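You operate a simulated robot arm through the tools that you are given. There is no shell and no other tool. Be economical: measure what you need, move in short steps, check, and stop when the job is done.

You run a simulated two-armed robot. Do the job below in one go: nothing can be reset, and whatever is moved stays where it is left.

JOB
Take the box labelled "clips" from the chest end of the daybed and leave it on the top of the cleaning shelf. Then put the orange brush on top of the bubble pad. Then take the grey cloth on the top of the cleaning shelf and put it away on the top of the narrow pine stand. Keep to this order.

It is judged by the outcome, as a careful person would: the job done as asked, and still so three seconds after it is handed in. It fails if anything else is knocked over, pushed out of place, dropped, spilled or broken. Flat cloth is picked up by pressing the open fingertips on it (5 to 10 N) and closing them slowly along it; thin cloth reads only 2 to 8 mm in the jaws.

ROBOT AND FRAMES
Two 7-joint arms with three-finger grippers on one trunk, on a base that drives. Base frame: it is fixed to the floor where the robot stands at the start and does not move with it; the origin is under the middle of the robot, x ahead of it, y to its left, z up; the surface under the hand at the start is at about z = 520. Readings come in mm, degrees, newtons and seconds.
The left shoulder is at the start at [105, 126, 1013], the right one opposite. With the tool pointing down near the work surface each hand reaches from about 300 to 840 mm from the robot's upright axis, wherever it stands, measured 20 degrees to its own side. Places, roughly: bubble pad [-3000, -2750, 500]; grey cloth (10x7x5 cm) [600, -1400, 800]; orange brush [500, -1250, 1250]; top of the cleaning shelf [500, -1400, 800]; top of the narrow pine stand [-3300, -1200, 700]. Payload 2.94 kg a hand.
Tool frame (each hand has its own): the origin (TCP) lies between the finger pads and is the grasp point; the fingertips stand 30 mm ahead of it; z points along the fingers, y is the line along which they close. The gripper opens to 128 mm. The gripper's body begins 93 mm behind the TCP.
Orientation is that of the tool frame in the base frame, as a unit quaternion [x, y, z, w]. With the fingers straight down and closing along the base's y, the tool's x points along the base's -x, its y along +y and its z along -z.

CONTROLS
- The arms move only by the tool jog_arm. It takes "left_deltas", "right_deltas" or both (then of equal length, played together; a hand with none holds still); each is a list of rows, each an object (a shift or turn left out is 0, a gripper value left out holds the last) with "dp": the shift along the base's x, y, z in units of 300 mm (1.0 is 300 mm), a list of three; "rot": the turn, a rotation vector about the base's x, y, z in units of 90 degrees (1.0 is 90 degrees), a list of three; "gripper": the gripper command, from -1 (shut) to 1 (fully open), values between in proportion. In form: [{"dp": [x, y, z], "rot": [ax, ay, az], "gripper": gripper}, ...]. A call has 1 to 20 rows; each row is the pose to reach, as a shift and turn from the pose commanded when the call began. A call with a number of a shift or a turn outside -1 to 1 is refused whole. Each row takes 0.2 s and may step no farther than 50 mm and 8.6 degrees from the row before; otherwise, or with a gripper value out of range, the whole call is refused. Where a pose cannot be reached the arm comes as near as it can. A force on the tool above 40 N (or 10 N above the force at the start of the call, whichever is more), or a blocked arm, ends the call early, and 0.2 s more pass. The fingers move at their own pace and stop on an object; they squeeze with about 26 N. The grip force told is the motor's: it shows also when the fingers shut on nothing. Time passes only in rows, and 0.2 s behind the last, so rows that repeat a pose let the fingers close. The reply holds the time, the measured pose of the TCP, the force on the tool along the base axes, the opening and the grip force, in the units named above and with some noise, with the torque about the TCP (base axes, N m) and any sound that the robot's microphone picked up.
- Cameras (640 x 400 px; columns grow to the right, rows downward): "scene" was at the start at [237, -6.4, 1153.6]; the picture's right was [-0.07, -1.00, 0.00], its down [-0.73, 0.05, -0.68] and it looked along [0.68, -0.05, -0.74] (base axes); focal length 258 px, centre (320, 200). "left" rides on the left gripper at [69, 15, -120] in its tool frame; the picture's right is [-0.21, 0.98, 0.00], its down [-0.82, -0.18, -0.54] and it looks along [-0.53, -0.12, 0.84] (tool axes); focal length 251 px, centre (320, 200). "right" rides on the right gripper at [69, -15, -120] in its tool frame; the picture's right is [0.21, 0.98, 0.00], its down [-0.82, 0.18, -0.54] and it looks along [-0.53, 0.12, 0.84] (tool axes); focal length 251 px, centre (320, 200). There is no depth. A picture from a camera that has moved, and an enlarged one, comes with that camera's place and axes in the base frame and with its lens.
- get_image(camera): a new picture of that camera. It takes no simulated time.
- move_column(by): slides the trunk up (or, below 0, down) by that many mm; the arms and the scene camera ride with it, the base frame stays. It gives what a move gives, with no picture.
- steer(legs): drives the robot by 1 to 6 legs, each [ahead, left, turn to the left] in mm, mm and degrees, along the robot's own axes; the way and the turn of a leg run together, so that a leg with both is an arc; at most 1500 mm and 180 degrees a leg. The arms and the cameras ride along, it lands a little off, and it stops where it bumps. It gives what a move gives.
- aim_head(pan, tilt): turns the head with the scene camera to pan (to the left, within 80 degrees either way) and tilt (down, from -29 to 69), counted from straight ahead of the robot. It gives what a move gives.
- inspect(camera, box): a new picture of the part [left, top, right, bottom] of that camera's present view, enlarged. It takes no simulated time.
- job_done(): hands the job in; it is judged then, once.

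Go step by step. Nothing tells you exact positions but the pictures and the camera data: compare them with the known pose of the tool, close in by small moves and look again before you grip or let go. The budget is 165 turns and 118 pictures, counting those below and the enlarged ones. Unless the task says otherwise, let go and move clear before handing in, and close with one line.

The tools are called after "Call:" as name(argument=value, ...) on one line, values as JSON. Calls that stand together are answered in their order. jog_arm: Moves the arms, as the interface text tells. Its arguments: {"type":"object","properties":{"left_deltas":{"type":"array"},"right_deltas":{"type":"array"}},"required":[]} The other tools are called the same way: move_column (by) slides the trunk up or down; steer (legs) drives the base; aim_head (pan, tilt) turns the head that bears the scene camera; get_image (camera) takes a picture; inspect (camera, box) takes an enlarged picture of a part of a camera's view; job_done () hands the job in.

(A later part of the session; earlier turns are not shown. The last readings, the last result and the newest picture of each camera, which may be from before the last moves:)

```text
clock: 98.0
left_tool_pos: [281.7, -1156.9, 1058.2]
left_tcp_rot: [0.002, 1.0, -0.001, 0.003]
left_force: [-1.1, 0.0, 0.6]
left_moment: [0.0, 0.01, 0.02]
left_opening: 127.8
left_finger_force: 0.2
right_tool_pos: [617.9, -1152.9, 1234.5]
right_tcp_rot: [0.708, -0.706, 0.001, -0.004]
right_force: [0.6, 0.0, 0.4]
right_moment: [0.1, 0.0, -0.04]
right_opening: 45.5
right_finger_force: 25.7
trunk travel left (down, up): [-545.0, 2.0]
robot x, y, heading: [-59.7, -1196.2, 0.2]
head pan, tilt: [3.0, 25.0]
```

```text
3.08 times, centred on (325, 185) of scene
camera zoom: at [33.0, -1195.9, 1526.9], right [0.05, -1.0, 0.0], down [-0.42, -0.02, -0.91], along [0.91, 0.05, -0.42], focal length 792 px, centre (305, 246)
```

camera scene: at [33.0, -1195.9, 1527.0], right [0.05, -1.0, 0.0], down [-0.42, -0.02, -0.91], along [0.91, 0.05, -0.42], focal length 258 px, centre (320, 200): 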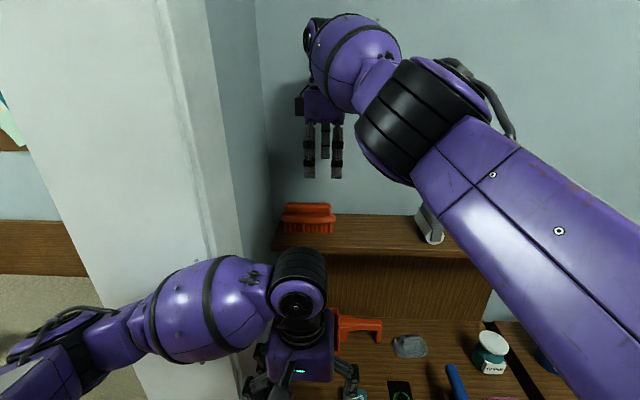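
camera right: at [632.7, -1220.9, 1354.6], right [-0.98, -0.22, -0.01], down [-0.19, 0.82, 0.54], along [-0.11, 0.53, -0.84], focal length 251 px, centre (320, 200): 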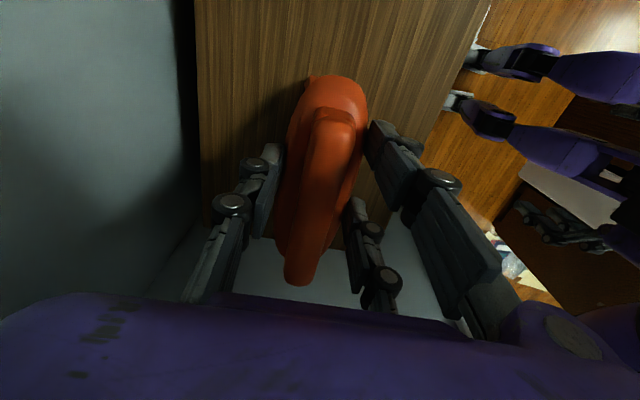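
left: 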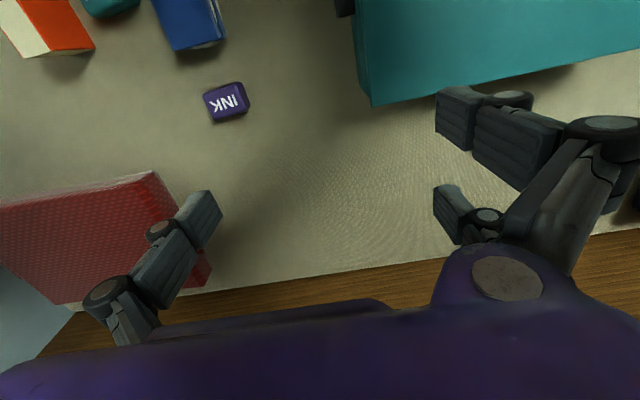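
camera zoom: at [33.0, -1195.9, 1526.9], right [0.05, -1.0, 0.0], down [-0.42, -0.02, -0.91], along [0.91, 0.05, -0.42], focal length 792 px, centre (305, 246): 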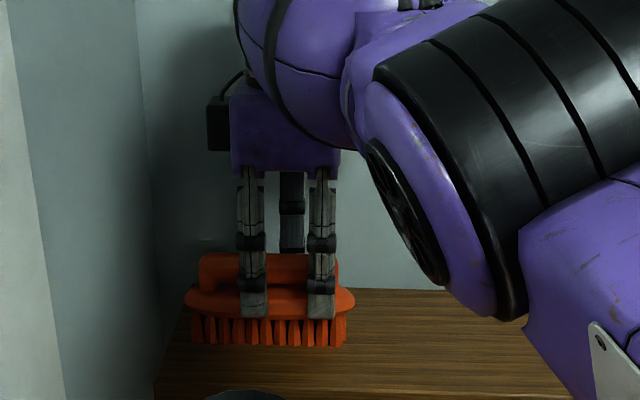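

Gripped at 45.5 mm on the plate. Test lift slowly.

Call:
jog_arm(right_deltas=[{"dp": [0, 0, 0.015]}, {"dp": [0, 0, 0.03]}, {"dp": [0, 0, 0.05]}, {"dp": [-0.01, 0, 0.08]}, {"dp": [-0.02, 0, 0.11]}, {"dp": [-0.03, 0, 0.14]}, {"dp": [-0.04, 0, 0.17]}, {"dp": [-0.05, 0, 0.2]}, {"dp": [-0.05, 0, 0.2]}])

Call:
get_image(camera="right")

```text
clock: 100.0
left_tool_pos: [281.0, -1157.7, 1058.7]
left_tcp_rot: [0.002, 1.0, -0.001, 0.003]
left_force: [-0.1, -0.7, -0.1]
left_moment: [0.0, -0.03, 0.01]
left_opening: 128.0
left_finger_force: 0.0
right_tool_pos: [605.3, -1149.4, 1294.7]
right_tcp_rot: [0.708, -0.706, 0.001, -0.004]
right_force: [0.3, -0.9, -1.9]
right_moment: [-0.07, 0.03, 0.0]
right_opening: 45.4
right_finger_force: 25.9
right hand out of reach, approached as far as the arm can: row 8, 9
trunk travel left (down, up): [-545.0, 2.0]
robot x, y, heading: [-56.2, -1197.7, 0.1]
head pan, tilt: [3.0, 25.0]
```

```text
65 pictures are left
camera right: at [619.6, -1220.2, 1415.0], right [-0.98, -0.22, -0.01], down [-0.19, 0.82, 0.54], along [-0.11, 0.53, -0.84], focal length 251 px, centre (320, 200)
```

right: 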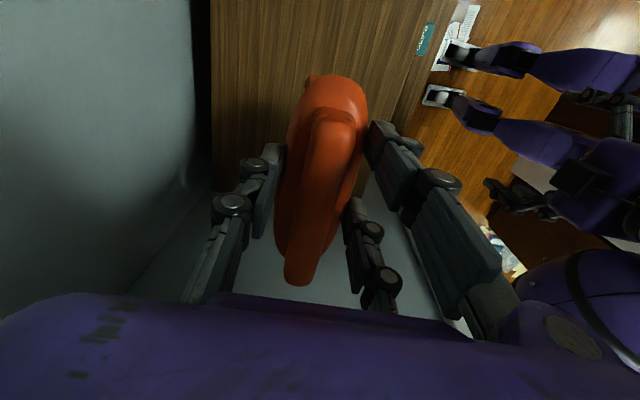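

Brush held. I'll back off from the shelf, then draw the hand in and lower the trunk.

Call:
steer(legs=[[-240, 0, 0]])

Call:
jog_arm(right_deltas=[{"dp": [-0.1, -0.05, 0]}, {"dp": [-0.2, -0.1, 0]}, {"dp": [-0.3, -0.15, 0]}, {"dp": [-0.4, -0.2, 0]}, {"dp": [-0.5, -0.25, -0.05]}, {"dp": [-0.55, -0.3, -0.1]}, {"dp": [-0.55, -0.33, -0.15]}])

Call:
aim_head(pan=-70, tilt=25)

Call:
get_image(camera="scene")

```text
clock: 101.8
left_tool_pos: [47.2, -1157.7, 1055.9]
left_tcp_rot: [0.003, 1.0, 0.0, 0.0]
left_force: [0.7, -0.8, -1.0]
left_moment: [0.01, 0.04, 0.0]
left_opening: 127.9
left_finger_force: 0.0
right_tool_pos: [372.8, -1152.1, 1292.1]
right_tcp_rot: [0.707, -0.707, 0.0, -0.002]
right_force: [0.9, 0.8, -1.3]
right_moment: [-0.03, 0.01, 0.0]
right_opening: 45.4
right_finger_force: 26.0
trunk travel left (down, up): [-545.0, 2.0]
robot x, y, heading: [-296.4, -1199.0, 0.1]
head pan, tilt: [3.0, 25.0]
```

```text
clock: 103.4
left_tool_pos: [47.6, -1159.4, 1056.8]
left_tcp_rot: [0.003, 1.0, 0.001, 0.0]
left_force: [-0.1, -0.1, 0.0]
left_moment: [0.02, 0.02, 0.02]
left_opening: 128.0
left_finger_force: 0.0
right_tool_pos: [382.0, -1193.5, 1298.1]
right_tcp_rot: [-0.707, 0.707, 0.0, 0.0]
right_force: [1.1, -0.4, -2.3]
right_moment: [-0.01, 0.0, -0.01]
right_opening: 45.7
right_finger_force: 26.0
right hand out of reach, approached as far as the arm can: row 1, 2, 3, 4, 5, 6, 7
trunk travel left (down, up): [-545.0, 2.0]
robot x, y, heading: [-297.4, -1201.6, 0.1]
head pan, tilt: [3.0, 25.0]
```

```text
clock: 104.9
left_tool_pos: [47.0, -1158.0, 1056.8]
left_tcp_rot: [0.003, 1.0, -0.002, 0.0]
left_force: [-0.1, 0.1, 0.3]
left_moment: [-0.01, 0.03, 0.02]
left_opening: 127.6
left_finger_force: 0.2
right_tool_pos: [381.3, -1192.7, 1300.9]
right_tcp_rot: [-0.707, 0.707, 0.0, 0.002]
right_force: [0.2, 0.0, -1.6]
right_moment: [-0.03, 0.01, -0.02]
right_opening: 45.5
right_finger_force: 25.9
trunk travel left (down, up): [-545.0, 2.0]
robot x, y, heading: [-295.1, -1200.1, -0.2]
head pan, tilt: [-70.0, 25.0]
```

```text
64 pictures are left
camera scene: at [-261.3, -1287.5, 1526.7], right [-0.94, -0.34, 0.0], down [-0.14, 0.4, -0.91], along [0.31, -0.85, -0.42], focal length 258 px, centre (320, 200)
```

scene: 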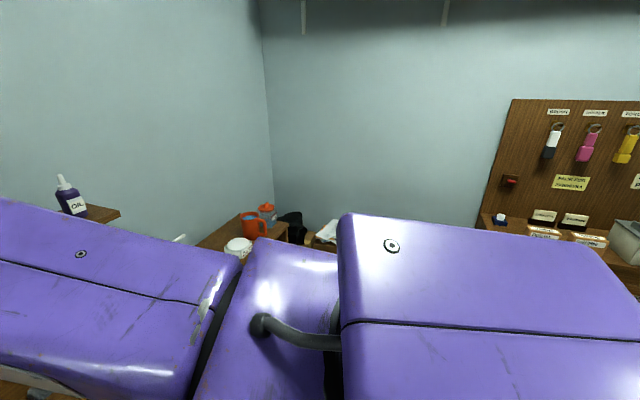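

The hand is too near shoulder height to draw in here. I'll turn away from the shelf at this height (clear of everything), then lower.

Call:
steer(legs=[[0, 0, -90]])

Call:
move_column(by=-320)

Call:
aim_head(pan=-40, tilt=20)

Call:
get_image(camera="scene")

```text
clock: 109.1
left_tool_pos: [-254.3, -1544.2, 1057.4]
left_tcp_rot: [0.709, 0.706, -0.002, 0.0]
left_force: [-0.4, -0.4, -0.6]
left_moment: [0.01, -0.03, 0.02]
left_opening: 127.9
left_finger_force: 0.0
right_tool_pos: [-287.5, -1877.9, 1299.3]
right_tcp_rot: [-0.001, 1.0, -0.001, 0.002]
right_force: [0.2, 0.0, -1.6]
right_moment: [0.02, 0.04, 0.03]
right_opening: 45.5
right_finger_force: 25.9
trunk travel left (down, up): [-545.0, 2.0]
robot x, y, heading: [-295.7, -1203.5, -90.1]
head pan, tilt: [-70.0, 25.0]
```

```text
clock: 112.3
left_tool_pos: [-254.7, -1536.9, 717.2]
left_tcp_rot: [0.707, 0.705, 0.033, -0.035]
left_force: [0.2, 0.3, 0.4]
left_moment: [-0.02, 0.03, 0.02]
left_opening: 128.1
left_finger_force: 0.0
right_tool_pos: [-286.9, -1865.3, 639.5]
right_tcp_rot: [-0.001, 0.964, 0.264, 0.001]
right_force: [0.3, 0.9, -1.2]
right_moment: [-0.05, 0.0, 0.04]
right_opening: 45.6
right_finger_force: 25.8
trunk travel left (down, up): [-225.0, 322.0]
robot x, y, heading: [-299.2, -1201.4, -89.9]
head pan, tilt: [-70.0, 25.0]
```

```text
clock: 113.2
left_tool_pos: [-254.7, -1537.5, 717.5]
left_tcp_rot: [0.707, 0.705, 0.033, -0.034]
left_force: [-0.4, -0.8, 0.1]
left_moment: [-0.04, -0.02, 0.02]
left_opening: 128.2
left_finger_force: 0.1
right_tool_pos: [-286.5, -1865.1, 638.2]
right_tcp_rot: [-0.002, 0.965, 0.264, 0.001]
right_force: [-0.2, 0.3, -1.4]
right_moment: [-0.04, 0.01, -0.04]
right_opening: 45.7
right_finger_force: 25.7
trunk travel left (down, up): [-225.0, 322.0]
robot x, y, heading: [-297.4, -1199.5, -89.8]
head pan, tilt: [-40.0, 20.0]
```

```text
63 pictures are left
camera scene: at [-356.5, -1429.9, 1195.6], right [-0.77, 0.64, 0.0], down [0.22, 0.26, -0.94], along [-0.6, -0.72, -0.34], focal length 258 px, centre (320, 200)
```

scene: 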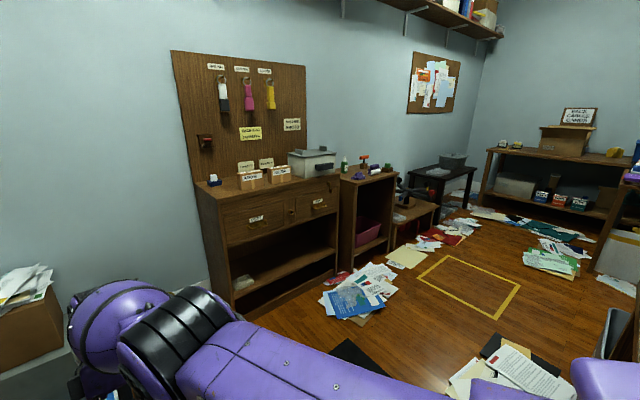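

The trunk move also let the hand swing low and tilt by 30°, but the brush is still held. I'll straighten and raise the hand, drawing it in a bit.

Call:
jog_arm(right_deltas=[{"dp": [0, 0.05, 0.1], "rot": [-0.057, 0, 0]}, {"dp": [0, 0.1, 0.2], "rot": [-0.114, 0, 0]}, {"dp": [-0.03, 0.17, 0.3], "rot": [-0.17, 0, 0]}, {"dp": [-0.06, 0.24, 0.4], "rot": [-0.227, 0, 0]}, {"dp": [-0.1, 0.31, 0.5], "rot": [-0.284, 0, 0]}, {"dp": [-0.15, 0.38, 0.6], "rot": [-0.34, 0, 0]}, {"dp": [-0.2, 0.45, 0.7], "rot": [-0.34, 0, 0]}, {"dp": [-0.25, 0.5, 0.75], "rot": [-0.34, 0, 0]}, {"dp": [-0.25, 0.5, 0.75], "rot": [-0.34, 0, 0]}], left_deltas=[{"dp": [0.02, -0.03, 0.05]}, {"dp": [0.05, -0.06, 0.1]}, {"dp": [0.08, -0.1, 0.15]}, {"dp": [0.1, -0.15, 0.2]}, {"dp": [0.15, -0.2, 0.25]}, {"dp": [0.18, -0.25, 0.3]}, {"dp": [0.2, -0.3, 0.35]}, {"dp": [0.2, -0.35, 0.4]}, {"dp": [0.2, -0.35, 0.4]}])

Call:
get_image(camera="right")

```text
clock: 115.2
left_tool_pos: [-193.4, -1643.2, 836.6]
left_tcp_rot: [0.707, 0.706, 0.033, -0.034]
left_force: [0.1, 0.6, 0.0]
left_moment: [0.0, 0.0, -0.01]
left_opening: 128.1
left_finger_force: 0.0
right_tool_pos: [-244.6, -1996.8, 830.1]
right_tcp_rot: [-0.001, 1.0, 0.001, 0.0]
right_force: [-0.2, -0.2, -1.3]
right_moment: [0.0, 0.03, -0.02]
right_opening: 45.5
right_finger_force: 25.7
right hand out of reach, approached as far as the arm can: row 1, 2, 3, 4, 5, 6, 7, 8, 9
trunk travel left (down, up): [-225.0, 322.0]
robot x, y, heading: [-296.6, -1198.1, -89.7]
head pan, tilt: [-40.0, 20.0]
```

```text
62 pictures are left
camera right: at [-313.9, -2012.4, 950.8], right [-0.22, 0.98, 0.0], down [0.82, 0.18, 0.54], along [0.53, 0.12, -0.84], focal length 251 px, centre (320, 200)
```

right: 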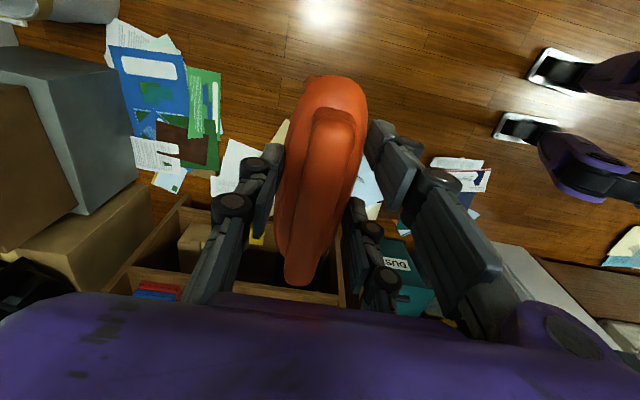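

The arm looks nearly straight. I'll try pulling the hand straight back towards me.

Call:
jog_arm(right_deltas=[{"dp": [0, 0.05, -0.03]}, {"dp": [0, 0.12, -0.06]}, {"dp": [0, 0.2, -0.08]}, {"dp": [0, 0.3, -0.1]}, {"dp": [0, 0.4, -0.1]}])

Call:
aim_head(pan=-10, tilt=30)

Call:
get_image(camera="scene")

```text
clock: 116.4
left_tool_pos: [-194.1, -1642.3, 836.3]
left_tcp_rot: [0.708, 0.705, 0.033, -0.034]
left_force: [-0.1, 0.4, 0.9]
left_moment: [0.0, -0.04, 0.0]
left_opening: 128.2
left_finger_force: 0.1
right_tool_pos: [-213.0, -1985.1, 800.0]
right_tcp_rot: [-0.001, 1.0, 0.001, 0.0]
right_force: [-0.4, -0.4, -1.9]
right_moment: [-0.04, -0.03, 0.01]
right_opening: 45.7
right_finger_force: 25.9
right hand out of reach, approached as far as the arm can: row 1, 2, 3, 4, 5
trunk travel left (down, up): [-225.0, 322.0]
robot x, y, heading: [-295.0, -1200.4, -89.8]
head pan, tilt: [-40.0, 20.0]
```

```text
clock: 117.4
left_tool_pos: [-194.4, -1642.2, 836.5]
left_tcp_rot: [0.707, 0.705, 0.033, -0.034]
left_force: [-0.1, 0.3, 0.5]
left_moment: [-0.02, -0.01, 0.01]
left_opening: 128.1
left_finger_force: 0.1
right_tool_pos: [-212.4, -1985.9, 800.9]
right_tcp_rot: [-0.002, 1.0, 0.001, 0.0]
right_force: [-0.3, -0.6, -1.6]
right_moment: [0.0, 0.01, 0.0]
right_opening: 45.6
right_finger_force: 26.2
trunk travel left (down, up): [-225.0, 322.0]
robot x, y, heading: [-295.0, -1198.5, -89.8]
head pan, tilt: [-10.0, 30.0]
```

```text
61 pictures are left
camera scene: at [-312.3, -1447.7, 1179.6], right [-0.98, 0.17, 0.0], down [0.09, 0.49, -0.87], along [-0.15, -0.85, -0.5], focal length 258 px, centre (320, 200)
```

scene: 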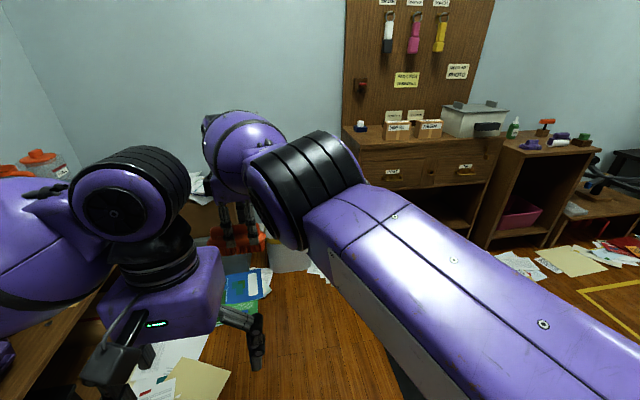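

My pull-in commands had been piling up on an unreachable pose too near the shoulder. I'll bring the commanded pose back out to a reachable one, about [-330, -1750, 860].

Call:
jog_arm(right_deltas=[{"dp": [0.03, -0.1, -0.09]}, {"dp": [0.06, -0.2, -0.18]}, {"dp": [0.09, -0.3, -0.27]}, {"dp": [0.12, -0.4, -0.36]}, {"dp": [0.15, -0.5, -0.45]}, {"dp": [0.18, -0.6, -0.54]}, {"dp": [0.21, -0.7, -0.63]}, {"dp": [0.24, -0.8, -0.72]}, {"dp": [0.27, -0.9, -0.81]}, {"dp": [0.3, -1.0, -0.88]}, {"dp": [0.3, -1.0, -0.88]}, {"dp": [0.3, -1.0, -0.88]}])

Call:
get_image(camera="scene")

```text
clock: 120.0
left_tool_pos: [-194.1, -1641.3, 836.2]
left_tcp_rot: [0.707, 0.705, 0.033, -0.034]
left_force: [-0.1, -0.1, 0.3]
left_moment: [0.03, -0.02, 0.0]
left_opening: 127.9
left_finger_force: 0.1
right_tool_pos: [-230.2, -1981.0, 656.1]
right_tcp_rot: [-0.001, 1.0, 0.0, 0.0]
right_force: [0.0, 0.1, -1.1]
right_moment: [0.01, 0.02, -0.02]
right_opening: 45.4
right_finger_force: 25.9
right hand out of reach, approached as far as the arm can: row 1, 2, 3, 4, 5, 6, 7, 8, 9, 10, 11, 12
trunk travel left (down, up): [-225.0, 322.0]
robot x, y, heading: [-297.9, -1200.7, -90.1]
head pan, tilt: [-10.0, 30.0]
```

```text
60 pictures are left
camera scene: at [-312.2, -1447.8, 1179.5], right [-0.98, 0.17, 0.0], down [0.09, 0.49, -0.87], along [-0.15, -0.85, -0.5], focal length 258 px, centre (320, 200)
```

scene: 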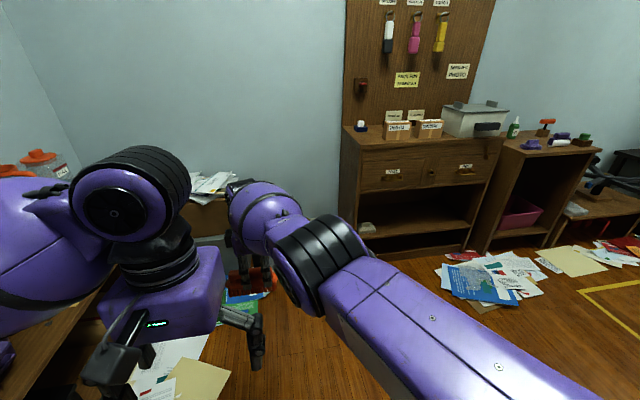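

The arm seems stuck in a locked configuration with the hand yawed 90°. I'll turn the hand back to its neutral yaw in place, to free the wrist.

Call:
jog_arm(right_deltas=[{"rot": [0, 0, -0.09]}, {"rot": [0, 0, -0.18]}, {"rot": [0, 0, -0.27]}, {"rot": [0, 0, -0.36]}, {"rot": [0, 0, -0.45]}, {"rot": [0, 0, -0.54]}, {"rot": [0, 0, -0.63]}, {"rot": [0, 0, -0.72]}, {"rot": [0, 0, -0.81]}, {"rot": [0, 0, -0.9]}, {"rot": [0, 0, -0.95]}])

Call:
get_image(camera="scene")

```text
clock: 122.4
left_tool_pos: [-193.2, -1642.2, 836.9]
left_tcp_rot: [0.707, 0.705, 0.033, -0.034]
left_force: [0.0, 0.1, -0.2]
left_moment: [-0.03, -0.02, 0.02]
left_opening: 128.2
left_finger_force: 0.1
right_tool_pos: [-236.5, -1981.4, 650.5]
right_tcp_rot: [0.678, 0.735, 0.0, -0.001]
right_force: [-0.7, 0.0, -1.4]
right_moment: [0.07, -0.02, -0.01]
right_opening: 45.4
right_finger_force: 26.2
right hand out of reach, approached as far as the arm can: row 3, 4, 5, 6, 7, 8, 9, 10, 11
trunk travel left (down, up): [-225.0, 322.0]
robot x, y, heading: [-297.6, -1199.8, -89.6]
head pan, tilt: [-10.0, 30.0]
```

```text
59 pictures are left
camera scene: at [-312.1, -1447.6, 1179.6], right [-0.98, 0.17, 0.0], down [0.09, 0.49, -0.87], along [-0.15, -0.85, -0.5], focal length 258 px, centre (320, 200)
```

scene: 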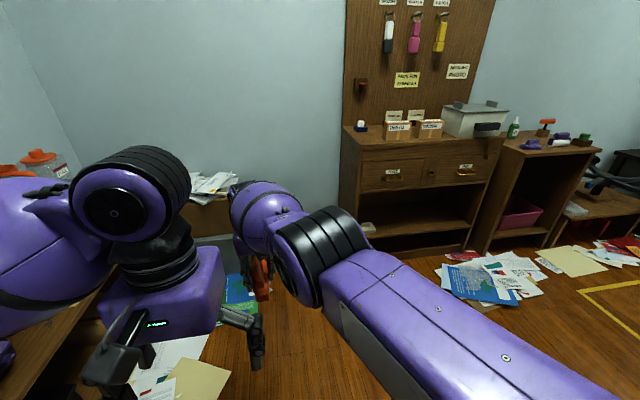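

The yaw is back to neutral. Now a small retraction test.

Call:
jog_arm(right_deltas=[{"dp": [-0.01, 0.05, 0.0]}, {"dp": [-0.02, 0.1, 0]}, {"dp": [-0.03, 0.15, 0]}, {"dp": [-0.04, 0.2, 0]}, {"dp": [-0.05, 0.25, 0]}])

```text
clock: 123.6
left_tool_pos: [-194.2, -1643.1, 836.3]
left_tcp_rot: [0.708, 0.705, 0.032, -0.035]
left_force: [0.2, -1.5, -0.3]
left_moment: [0.0, -0.01, 0.01]
left_opening: 128.1
left_finger_force: 0.0
right_tool_pos: [-228.7, -1974.0, 640.2]
right_tcp_rot: [0.678, 0.735, 0.0, -0.001]
right_force: [-1.2, -0.5, -1.3]
right_moment: [0.05, 0.02, 0.01]
right_opening: 45.5
right_finger_force: 25.7
right hand out of reach, approached as far as the arm can: row 1, 2, 3, 4, 5
trunk travel left (down, up): [-225.0, 322.0]
robot x, y, heading: [-300.6, -1199.5, -89.9]
head pan, tilt: [-10.0, 30.0]
```

Call:
jog_arm(right_deltas=[{"dp": [-0.06, 0.0, 0.0]}, {"dp": [-0.12, 0.0, 0]}, {"dp": [-0.2, 0, 0]}, {"dp": [-0.3, 0, 0]}, {"dp": [-0.4, 0, 0]}, {"dp": [-0.4, 0, 0]}])

Call:
get_image(camera="scene")

```text
clock: 125.0
left_tool_pos: [-193.4, -1641.6, 836.6]
left_tcp_rot: [0.708, 0.705, 0.033, -0.034]
left_force: [-0.8, -0.1, -0.3]
left_moment: [-0.01, 0.01, -0.02]
left_opening: 127.8
left_finger_force: 0.0
right_tool_pos: [-341.3, -2007.8, 632.9]
right_tcp_rot: [0.678, 0.735, 0.001, -0.001]
right_force: [0.3, -0.5, -2.0]
right_moment: [0.03, -0.02, 0.0]
right_opening: 45.6
right_finger_force: 26.3
right hand out of reach, approached as far as the arm can: row 1, 2, 3, 4, 5, 6
trunk travel left (down, up): [-225.0, 322.0]
robot x, y, heading: [-298.4, -1202.4, -89.8]
head pan, tilt: [-10.0, 30.0]
```

```text
58 pictures are left
camera scene: at [-311.8, -1447.6, 1179.6], right [-0.98, 0.17, 0.0], down [0.09, 0.49, -0.87], along [-0.15, -0.85, -0.5], focal length 258 px, centre (320, 200)
```

scene: 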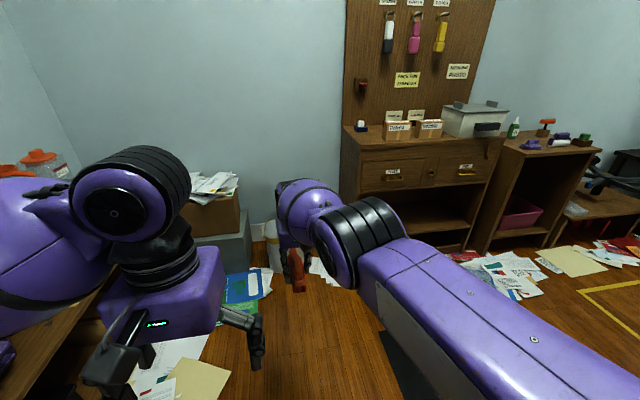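

The arm is fully stretched (about 700 mm from the shoulder), a singular pose that only unfolds slowly. I'll command a long retraction with many small rows.

Call:
jog_arm(right_deltas=[{"dp": [-0.02, 0.16, 0]}, {"dp": [-0.04, 0.32, 0]}, {"dp": [-0.06, 0.48, 0]}, {"dp": [-0.06, 0.6, 0]}, {"dp": [-0.06, 0.6, 0]}, {"dp": [-0.06, 0.6, 0]}, {"dp": [-0.06, 0.6, 0]}, {"dp": [-0.06, 0.6, 0]}, {"dp": [-0.06, 0.6, 0]}, {"dp": [-0.06, 0.6, 0]}, {"dp": [-0.06, 0.6, 0]}, {"dp": [-0.06, 0.6, 0]}, {"dp": [-0.06, 0.6, 0]}, {"dp": [-0.06, 0.6, 0]}])

```text
clock: 128.0
left_tool_pos: [-194.0, -1642.3, 835.9]
left_tcp_rot: [0.707, 0.705, 0.033, -0.034]
left_force: [-0.3, 0.4, 0.2]
left_moment: [0.0, 0.01, 0.01]
left_opening: 127.9
left_finger_force: 0.1
right_tool_pos: [-316.6, -1990.0, 587.5]
right_tcp_rot: [0.678, 0.735, 0.0, -0.001]
right_force: [-0.1, 0.4, -2.1]
right_moment: [0.0, -0.02, 0.02]
right_opening: 45.3
right_finger_force: 25.6
right hand out of reach, approached as far as the arm can: row 1, 2, 3, 4, 5, 6, 7, 8, 9, 10, 11, 12, 13, 14
trunk travel left (down, up): [-225.0, 322.0]
robot x, y, heading: [-297.6, -1199.5, -89.9]
head pan, tilt: [-10.0, 30.0]
```

It slides along its reach sphere instead of bending. I'll stretch fully outward and then pull back in, to get the elbow onto the right side.

Call:
jog_arm(right_deltas=[{"dp": [0, -0.1, 0.12]}, {"dp": [0, -0.2, 0.24]}, {"dp": [0, -0.3, 0.36]}, {"dp": [0, -0.4, 0.48]}, {"dp": [0, -0.5, 0.5]}, {"dp": [0, -0.5, 0.5]}, {"dp": [0, -0.5, 0.5]}])

Call:
jog_arm(right_deltas=[{"dp": [0, 0.1, 0]}, {"dp": [0, 0.2, 0]}, {"dp": [0, 0.3, 0]}, {"dp": [0, 0.4, 0]}, {"dp": [0, 0.5, 0]}])

```text
clock: 129.6
left_tool_pos: [-193.7, -1643.3, 836.1]
left_tcp_rot: [0.708, 0.705, 0.034, -0.034]
left_force: [-0.5, 0.6, -0.3]
left_moment: [-0.02, -0.01, -0.01]
left_opening: 128.1
left_finger_force: 0.1
right_tool_pos: [-344.6, -2024.8, 737.4]
right_tcp_rot: [0.678, 0.735, 0.0, -0.001]
right_force: [0.9, -0.2, -0.9]
right_moment: [0.04, -0.01, 0.02]
right_opening: 45.1
right_finger_force: 26.0
right hand out of reach, approached as far as the arm can: row 1, 2, 3, 4, 5, 6, 7
trunk travel left (down, up): [-225.0, 322.0]
robot x, y, heading: [-295.3, -1201.5, -90.2]
head pan, tilt: [-10.0, 30.0]
```

```text
clock: 130.8
left_tool_pos: [-194.7, -1643.4, 836.5]
left_tcp_rot: [0.707, 0.705, 0.034, -0.033]
left_force: [0.5, 0.7, 0.1]
left_moment: [-0.07, -0.01, 0.02]
left_opening: 128.1
left_finger_force: 0.0
right_tool_pos: [-347.4, -1876.8, 738.0]
right_tcp_rot: [0.679, 0.735, 0.0, 0.0]
right_force: [-0.1, 0.5, -1.8]
right_moment: [0.03, -0.05, -0.02]
right_opening: 45.2
right_finger_force: 25.5
trunk travel left (down, up): [-225.0, 322.0]
robot x, y, heading: [-299.9, -1197.6, -90.0]
head pan, tilt: [-10.0, 30.0]
```

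The arm is free again. I'll draw the right hand to a moderate distance and drive forward into the open room, then turn right.

Call:
jog_arm(right_deltas=[{"dp": [0, 0.1, 0.05]}, {"dp": [0, 0.2, 0.1]}, {"dp": [-0.03, 0.3, 0.15]}, {"dp": [-0.06, 0.4, 0.2]}, {"dp": [-0.08, 0.45, 0.25]}])

Call:
steer(legs=[[700, 0, 0], [0, 0, -90]])

Call:
aim_head(pan=0, tilt=25)

Call:
get_image(camera="scene")

```text
clock: 132.0
left_tool_pos: [-193.2, -1641.9, 836.5]
left_tcp_rot: [0.708, 0.704, 0.033, -0.033]
left_force: [-0.3, -0.4, -0.4]
left_moment: [-0.02, 0.02, -0.01]
left_opening: 128.0
left_finger_force: 0.1
right_tool_pos: [-372.3, -1742.1, 812.6]
right_tcp_rot: [0.678, 0.735, 0.0, 0.0]
right_force: [-0.4, 0.4, -1.7]
right_moment: [0.03, -0.01, 0.03]
right_opening: 45.7
right_finger_force: 25.7
trunk travel left (down, up): [-225.0, 322.0]
robot x, y, heading: [-295.8, -1194.8, -90.2]
head pan, tilt: [-10.0, 30.0]
```

```text
clock: 139.6
left_tool_pos: [-739.8, -1999.9, 836.5]
left_tcp_rot: [0.999, -0.002, 0.047, -0.001]
left_force: [-0.3, 0.5, -0.2]
left_moment: [-0.04, -0.02, 0.03]
left_opening: 127.8
left_finger_force: 0.1
right_tool_pos: [-839.5, -1821.5, 812.4]
right_tcp_rot: [0.999, 0.04, -0.001, 0.001]
right_force: [-0.1, 0.0, -1.5]
right_moment: [0.0, -0.03, 0.03]
right_opening: 45.4
right_finger_force: 25.8
trunk travel left (down, up): [-225.0, 322.0]
robot x, y, heading: [-298.4, -1894.6, 179.8]
head pan, tilt: [-10.0, 30.0]
```

```text
clock: 140.3
left_tool_pos: [-738.7, -2000.0, 835.9]
left_tcp_rot: [0.999, -0.002, 0.048, -0.001]
left_force: [-0.1, 0.0, 0.6]
left_moment: [0.02, -0.01, 0.0]
left_opening: 128.1
left_finger_force: 0.1
right_tool_pos: [-839.5, -1822.6, 812.6]
right_tcp_rot: [0.999, 0.039, 0.001, 0.001]
right_force: [0.0, 0.2, -1.7]
right_moment: [0.01, -0.03, -0.05]
right_opening: 45.5
right_finger_force: 26.0
trunk travel left (down, up): [-225.0, 322.0]
robot x, y, heading: [-295.8, -1895.9, 179.8]
head pan, tilt: [0.0, 25.0]
```

```text
57 pictures are left
camera scene: at [-545.9, -1898.7, 1187.5], right [0.0, 1.0, 0.0], down [0.42, 0.0, -0.91], along [-0.91, 0.0, -0.42], focal length 258 px, centre (320, 200)
```

scene: 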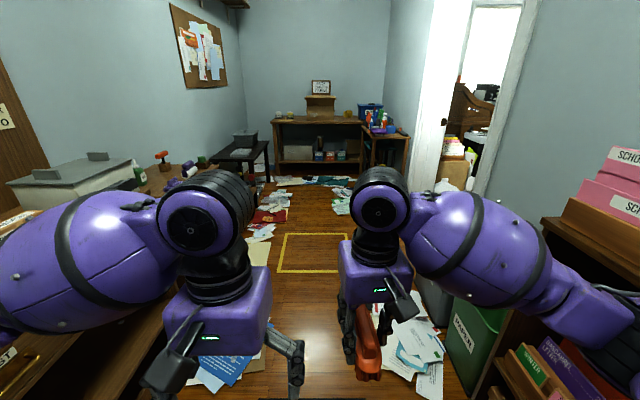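

The black table with the bubble pad is near [-3120, -2710] and the narrow pine stand near [-3120, -1230]. The lane is free, so I'll drive ahead to about x = -2600.

Call:
steer(legs=[[1200, 0, 0], [1100, 0, 0]])

Call:
aim_head(pan=40, tilt=35)

Call:
get_image(camera="scene")

```text
clock: 151.6
left_tool_pos: [-3037.8, -1974.1, 836.0]
left_tcp_rot: [0.999, -0.011, 0.047, 0.0]
left_force: [0.2, 0.4, 0.0]
left_moment: [0.02, 0.0, 0.02]
left_opening: 127.8
left_finger_force: 0.2
right_tool_pos: [-3135.5, -1793.4, 812.7]
right_tcp_rot: [1.0, 0.031, 0.001, 0.0]
right_force: [-0.9, 0.0, -2.3]
right_moment: [0.0, -0.05, 0.0]
right_opening: 45.5
right_finger_force: 25.9
trunk travel left (down, up): [-225.0, 322.0]
robot x, y, heading: [-2594.3, -1876.6, 179.0]
head pan, tilt: [0.0, 25.0]
```

```text
clock: 152.7
left_tool_pos: [-3037.2, -1973.4, 836.3]
left_tcp_rot: [0.999, -0.011, 0.047, 0.0]
left_force: [0.4, 1.2, 0.5]
left_moment: [0.05, -0.03, -0.01]
left_opening: 127.8
left_finger_force: 0.1
right_tool_pos: [-3134.2, -1795.6, 813.0]
right_tcp_rot: [0.999, 0.032, 0.001, 0.0]
right_force: [-0.6, 0.0, -1.4]
right_moment: [-0.01, -0.02, 0.0]
right_opening: 45.2
right_finger_force: 25.8
trunk travel left (down, up): [-225.0, 322.0]
robot x, y, heading: [-2593.9, -1878.0, 179.0]
head pan, tilt: [40.0, 35.0]
```

```text
56 pictures are left
camera scene: at [-2822.5, -1928.6, 1174.0], right [-0.58, 0.81, 0.0], down [0.45, 0.32, -0.83], along [-0.68, -0.49, -0.55], focal length 258 px, centre (320, 200)
```

scene: 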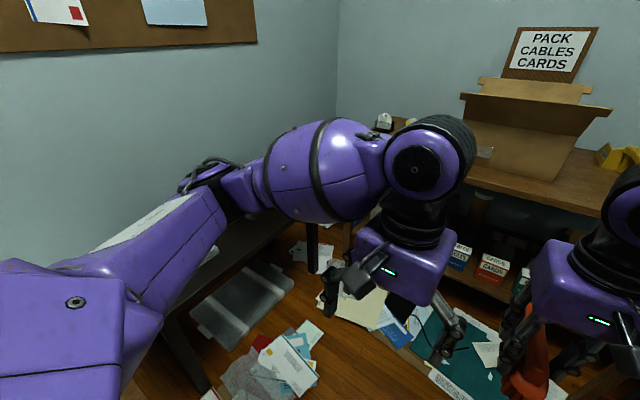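

Now turn left to face the black table and look.

Call:
steer(legs=[[0, 0, 91]])

Call:
aim_head(pan=-35, tilt=35)

Call:
get_image(camera="scene")

```text
clock: 157.0
left_tool_pos: [-2486.8, -2320.0, 835.9]
left_tcp_rot: [0.706, 0.707, 0.032, -0.035]
left_force: [0.3, 0.3, -0.1]
left_moment: [0.02, -0.02, 0.0]
left_opening: 127.9
left_finger_force: 0.1
right_tool_pos: [-2664.1, -2423.3, 811.1]
right_tcp_rot: [0.676, 0.737, 0.0, 0.0]
right_force: [0.7, -0.6, -1.6]
right_moment: [0.02, 0.04, -0.06]
right_opening: 45.4
right_finger_force: 26.6
trunk travel left (down, up): [-225.0, 322.0]
robot x, y, heading: [-2591.7, -1876.1, -89.5]
head pan, tilt: [40.0, 35.0]
```

```text
clock: 158.5
left_tool_pos: [-2486.1, -2319.1, 836.6]
left_tcp_rot: [0.705, 0.707, 0.033, -0.034]
left_force: [-0.1, -0.6, 1.2]
left_moment: [-0.05, 0.01, 0.0]
left_opening: 128.1
left_finger_force: 0.0
right_tool_pos: [-2665.0, -2423.1, 813.3]
right_tcp_rot: [0.676, 0.737, -0.001, 0.0]
right_force: [-0.1, 0.5, -1.0]
right_moment: [0.05, 0.0, 0.0]
right_opening: 45.3
right_finger_force: 25.8
trunk travel left (down, up): [-225.0, 322.0]
robot x, y, heading: [-2592.9, -1881.9, -89.5]
head pan, tilt: [-35.0, 35.0]
```

```text
55 pictures are left
camera scene: at [-2641.4, -2109.7, 1171.7], right [-0.82, 0.57, 0.0], down [0.33, 0.47, -0.82], along [-0.46, -0.67, -0.57], focal length 258 px, centre (320, 200)
```

scene: 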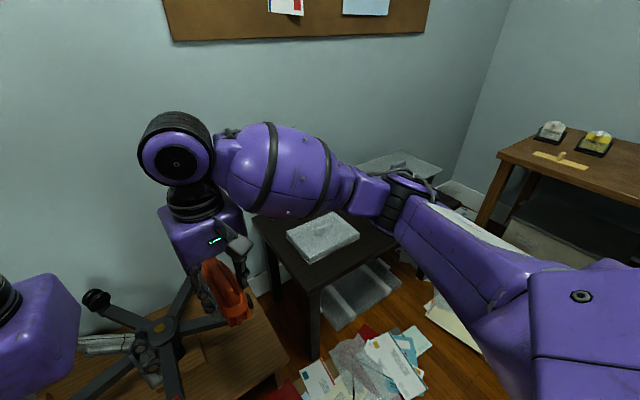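

The bubble pad is the grey slab centred near [-3034, -2672], about 200 x 168 mm. I'll strafe right and move ahead so it's in front of the right hand.

Call:
steer(legs=[[0, -390, 0], [110, 0, 0]])

Call:
aim_head(pan=0, tilt=50)

Call:
get_image(camera="scene")

Call:
get_image(camera="right")

```text
clock: 163.2
left_tool_pos: [-2876.9, -2434.1, 835.7]
left_tcp_rot: [0.704, 0.709, 0.032, -0.034]
left_force: [0.4, -0.6, -1.0]
left_moment: [0.07, 0.04, 0.0]
left_opening: 128.1
left_finger_force: 0.1
right_tool_pos: [-3054.1, -2537.3, 812.4]
right_tcp_rot: [0.675, 0.738, -0.001, 0.001]
right_force: [0.2, -0.5, -2.1]
right_moment: [0.08, 0.04, -0.01]
right_opening: 45.4
right_finger_force: 25.7
trunk travel left (down, up): [-225.0, 322.0]
robot x, y, heading: [-2984.5, -1987.2, -89.5]
head pan, tilt: [-35.0, 35.0]
```

```text
clock: 164.3
left_tool_pos: [-2877.5, -2432.5, 835.9]
left_tcp_rot: [0.705, 0.708, 0.032, -0.034]
left_force: [-0.2, 0.3, 0.5]
left_moment: [0.07, -0.01, 0.01]
left_opening: 127.8
left_finger_force: 0.1
right_tool_pos: [-3055.9, -2535.1, 813.0]
right_tcp_rot: [0.675, 0.738, 0.0, 0.0]
right_force: [0.0, 0.4, -2.0]
right_moment: [0.0, -0.02, 0.0]
right_opening: 45.6
right_finger_force: 25.4
trunk travel left (down, up): [-225.0, 322.0]
robot x, y, heading: [-2983.8, -1995.5, -89.9]
head pan, tilt: [0.0, 50.0]
```

```text
54 pictures are left
camera scene: at [-2982.0, -2227.2, 1150.0], right [-1.0, -0.01, 0.0], down [-0.01, 0.77, -0.64], along [0.01, -0.64, -0.77], focal length 258 px, centre (320, 200)
```

scene: 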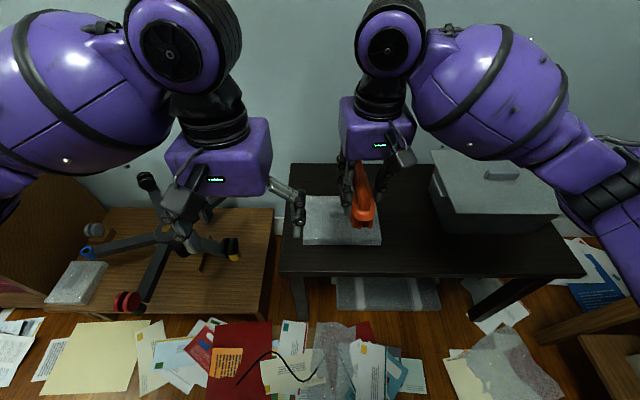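

```text
53 pictures are left
camera right: at [-3075.7, -2468.4, 932.7], right [0.95, 0.3, 0.0], down [0.25, -0.8, 0.54], along [0.16, -0.52, -0.84], focal length 251 px, centre (320, 200)
```

right: 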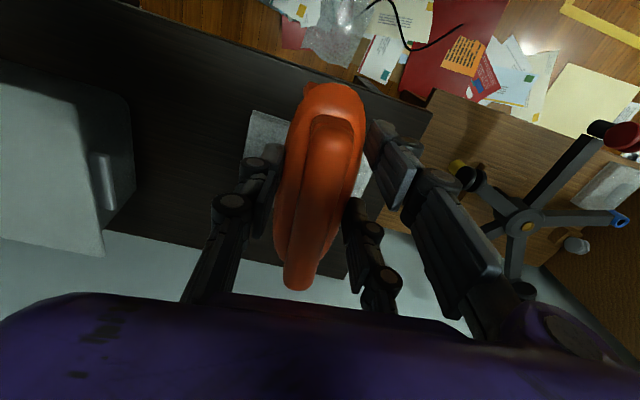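

The pad's centre is about [-3038, -2678]. I'll move the brush over it and down to z ≈ 640 first.

Call:
jog_arm(right_deltas=[{"dp": [0.01, -0.12, -0.05]}, {"dp": [0.02, -0.24, -0.12]}, {"dp": [0.04, -0.36, -0.2]}, {"dp": [0.06, -0.45, -0.3]}, {"dp": [0.06, -0.475, -0.43]}, {"dp": [0.06, -0.475, -0.55]}, {"dp": [0.06, -0.475, -0.6]}, {"dp": [0.06, -0.475, -0.6]}])

Call:
get_image(camera="scene")

Call:
get_image(camera="right")

```text
clock: 166.1
left_tool_pos: [-2877.1, -2432.3, 837.4]
left_tcp_rot: [0.704, 0.708, 0.033, -0.034]
left_force: [0.9, 0.1, -0.3]
left_moment: [0.05, 0.0, -0.03]
left_opening: 128.1
left_finger_force: 0.0
right_tool_pos: [-3035.8, -2678.9, 635.4]
right_tcp_rot: [0.674, 0.738, -0.002, 0.004]
right_force: [0.3, -5.3, 19.7]
right_moment: [-0.23, 0.01, -0.01]
right_opening: 45.5
right_finger_force: 25.9
trunk travel left (down, up): [-225.0, 322.0]
robot x, y, heading: [-2984.0, -1995.2, -89.2]
head pan, tilt: [0.0, 50.0]
```

```text
52 pictures are left
camera scene: at [-2981.8, -2225.8, 1150.5], right [-1.0, -0.01, 0.0], down [-0.01, 0.77, -0.64], along [0.01, -0.64, -0.77], focal length 258 px, centre (320, 200)
```

scene: 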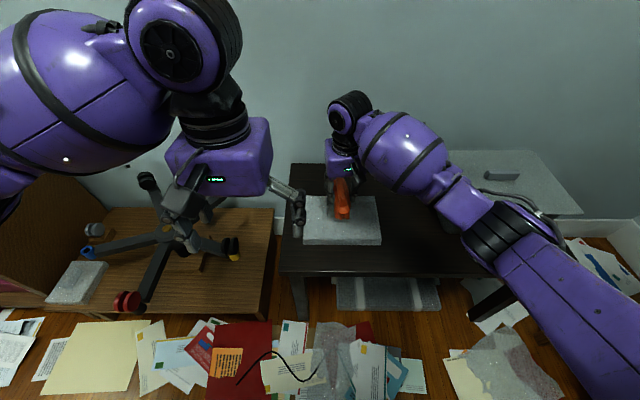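

```text
51 pictures are left
camera right: at [-3056.9, -2611.1, 755.5], right [0.95, 0.3, 0.0], down [0.25, -0.8, 0.55], along [0.16, -0.52, -0.84], focal length 251 px, centre (320, 200)
```

right: 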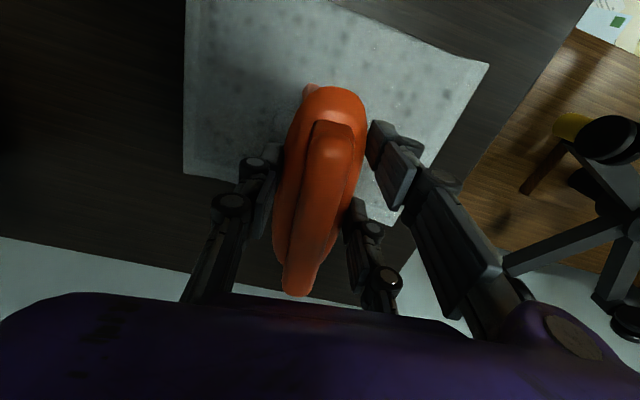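

The brush already touches the pad (pad top ≈ 584, higher than assumed), so the pad's centre is really near y = -2641. I'll lift, shift 38 mm towards me, and lower again.

Call:
jog_arm(right_deltas=[{"dp": [0, 0, 0.06]}, {"dp": [0, 0, 0.12]}, {"dp": [0, 0.06, 0.12]}, {"dp": [0, 0.127, 0.12]}, {"dp": [0, 0.127, 0.12]}, {"dp": [0, 0.127, 0.07]}, {"dp": [0, 0.127, 0.04]}])

Call:
get_image(camera="right")

Call:
inspect(camera="scene", box=[270, 130, 430, 260])

```text
clock: 167.7
left_tool_pos: [-2877.1, -2431.7, 836.4]
left_tcp_rot: [0.705, 0.708, 0.032, -0.034]
left_force: [0.4, 0.3, -0.4]
left_moment: [-0.01, 0.02, 0.03]
left_opening: 127.9
left_finger_force: 0.1
right_tool_pos: [-3037.1, -2640.2, 643.6]
right_tcp_rot: [0.675, 0.738, 0.001, 0.0]
right_force: [0.4, -0.7, -1.9]
right_moment: [0.07, 0.01, -0.03]
right_opening: 45.4
right_finger_force: 25.8
trunk travel left (down, up): [-225.0, 322.0]
robot x, y, heading: [-2984.5, -1993.1, -89.5]
head pan, tilt: [0.0, 50.0]
```

```text
50 pictures are left
camera right: at [-3058.0, -2572.8, 764.4], right [0.95, 0.3, 0.0], down [0.25, -0.8, 0.54], along [0.16, -0.52, -0.84], focal length 251 px, centre (320, 200)
```

right: 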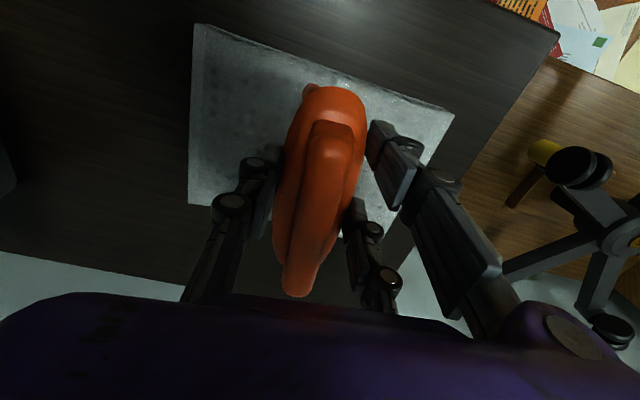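

```text
3.08 times, centred on (350, 195) of scene
camera zoom: at [-2981.9, -2227.2, 1150.0], right [-1.0, -0.01, 0.0], down [-0.01, 0.77, -0.64], along [0.01, -0.64, -0.77], focal length 792 px, centre (228, 215)
```

zoom: 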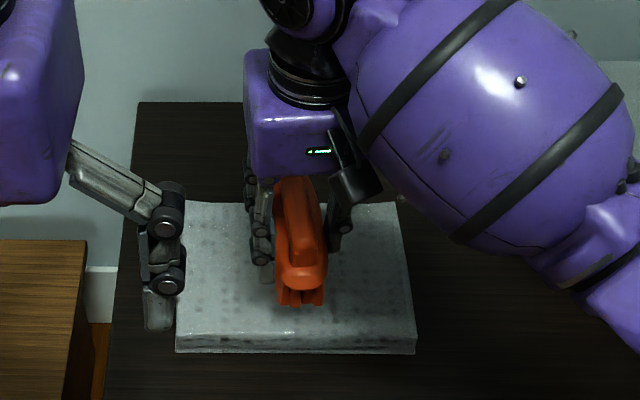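

The brush is centred within the pad. Lowering the last millimetres.

Call:
jog_arm(right_deltas=[{"dp": [0, 0.005, -0.01]}, {"dp": [0, 0.01, -0.02]}, {"dp": [0, 0.01, -0.025]}])

```text
clock: 168.5
left_tool_pos: [-2877.7, -2432.4, 836.8]
left_tcp_rot: [0.704, 0.708, 0.033, -0.034]
left_force: [0.9, -1.2, -0.1]
left_moment: [0.04, 0.0, 0.01]
left_opening: 127.8
left_finger_force: 0.1
right_tool_pos: [-3036.6, -2636.3, 637.6]
right_tcp_rot: [0.675, 0.738, -0.001, 0.001]
right_force: [0.8, 0.5, 0.3]
right_moment: [0.01, -0.07, -0.01]
right_opening: 45.5
right_finger_force: 25.7
trunk travel left (down, up): [-225.0, 322.0]
robot x, y, heading: [-2988.7, -1991.1, -89.6]
head pan, tilt: [0.0, 50.0]
```

Call:
jog_arm(right_deltas=[{"dp": [0, 0, -0.008]}, {"dp": [0, 0, -0.013]}])

```text
clock: 169.1
left_tool_pos: [-2878.4, -2432.9, 837.1]
left_tcp_rot: [0.705, 0.708, 0.033, -0.035]
left_force: [0.2, -0.8, -0.2]
left_moment: [0.02, -0.02, 0.01]
left_opening: 128.0
left_finger_force: 0.0
right_tool_pos: [-3036.0, -2636.9, 635.4]
right_tcp_rot: [0.675, 0.738, -0.001, 0.002]
right_force: [-2.0, 1.1, 15.4]
right_moment: [-0.54, 0.03, -0.01]
right_opening: 45.6
right_finger_force: 26.2
trunk travel left (down, up): [-225.0, 322.0]
robot x, y, heading: [-2984.3, -1992.3, -89.6]
head pan, tilt: [0.0, 50.0]
```

Contact made (15 N). I'll release slowly and rise.

Call:
jog_arm(right_deltas=[{"dp": [0, 0, 0.003]}, {"dp": [0, 0, 0.003], "gripper": -0.2}, {"dp": [0, 0, 0.003], "gripper": -0.05}, {"dp": [0, 0, 0.003], "gripper": 0.2}, {"dp": [0, 0, 0.003], "gripper": 0.4}, {"dp": [0, 0, 0.003], "gripper": 0.4}, {"dp": [0, 0, 0.06]}, {"dp": [0, 0, 0.15]}, {"dp": [0, 0, 0.27]}, {"dp": [0, 0, 0.4]}, {"dp": [0, 0.05, 0.5]}, {"dp": [0, 0.1, 0.6]}])

Call:
inspect(camera="scene", box=[270, 130, 430, 260])

```text
clock: 171.7
left_tool_pos: [-2877.5, -2432.5, 837.4]
left_tcp_rot: [0.705, 0.708, 0.032, -0.034]
left_force: [0.2, 0.2, -0.7]
left_moment: [-0.02, 0.06, -0.03]
left_opening: 128.2
left_finger_force: 0.0
right_tool_pos: [-3037.0, -2606.6, 813.6]
right_tcp_rot: [0.675, 0.738, 0.001, 0.0]
right_force: [0.8, -0.4, 0.3]
right_moment: [-0.02, 0.01, 0.0]
right_opening: 89.8
right_finger_force: 0.1
trunk travel left (down, up): [-225.0, 322.0]
robot x, y, heading: [-2985.5, -1995.3, -89.6]
head pan, tilt: [0.0, 50.0]
```

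```text
3.08 times, centred on (350, 195) of scene
camera zoom: at [-2981.9, -2226.5, 1150.1], right [-1.0, -0.01, 0.0], down [-0.01, 0.77, -0.64], along [0.01, -0.64, -0.77], focal length 792 px, centre (228, 215)
```

zoom: 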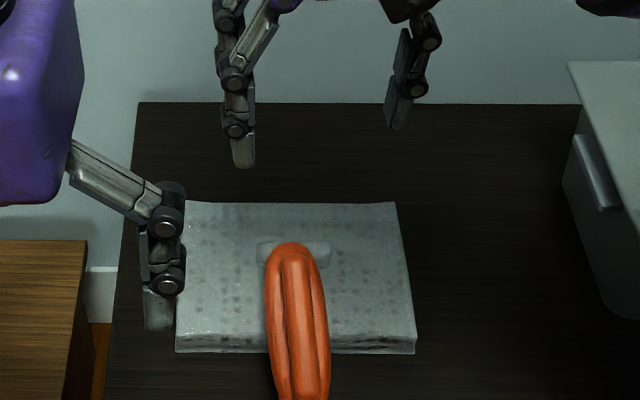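

The brush seems to have shifted towards me. I'll check with other views.

Call:
get_image(camera="right")

Call:
get_image(camera="scene")

```text
47 pictures are left
camera right: at [-3058.5, -2538.8, 933.9], right [0.95, 0.3, 0.0], down [0.25, -0.8, 0.54], along [0.16, -0.52, -0.84], focal length 251 px, centre (320, 200)
```

right: 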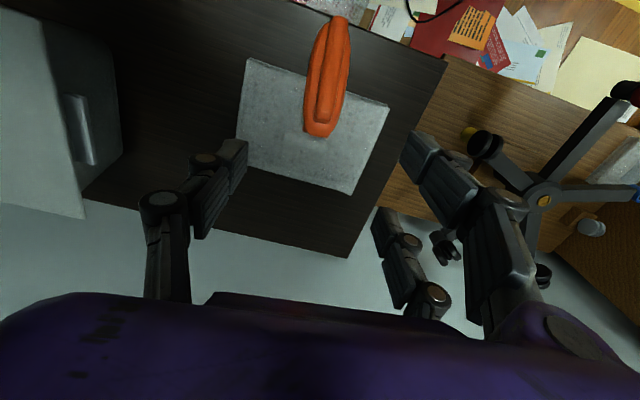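

```text
46 pictures are left
camera scene: at [-2981.9, -2226.5, 1150.1], right [-1.0, -0.01, 0.0], down [-0.01, 0.77, -0.64], along [0.01, -0.64, -0.77], focal length 258 px, centre (320, 200)
```

scene: 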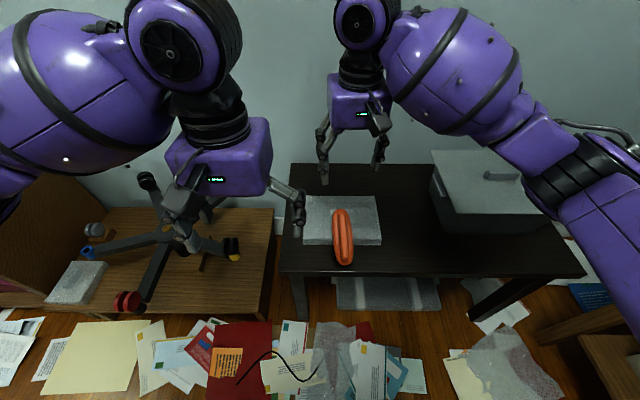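

The pad and the brush's pose need a closer look.

Call:
inspect(camera="right", box=[220, 0, 420, 210])

Call:
inspect(camera="scene", box=[290, 180, 400, 290])

```text
1.90 times, centred on (320, 105) of right
camera zoom: at [-3058.5, -2538.8, 933.9], right [0.95, 0.3, 0.0], down [0.25, -0.8, 0.54], along [0.16, -0.52, -0.84], focal length 479 px, centre (320, 381)
```

zoom: 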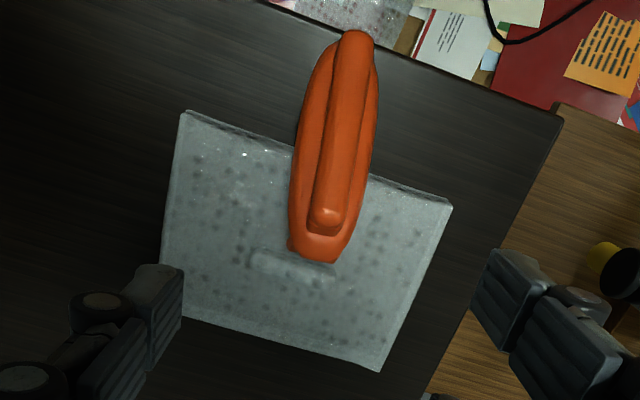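

```text
3.64 times, centred on (345, 235) of scene
camera zoom: at [-2981.9, -2226.5, 1150.1], right [-1.0, -0.01, 0.0], down [-0.01, 0.77, -0.64], along [0.01, -0.64, -0.77], focal length 936 px, centre (229, 73)
```

zoom: 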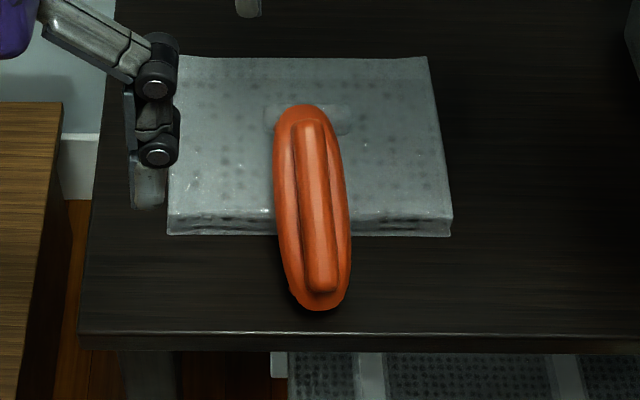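

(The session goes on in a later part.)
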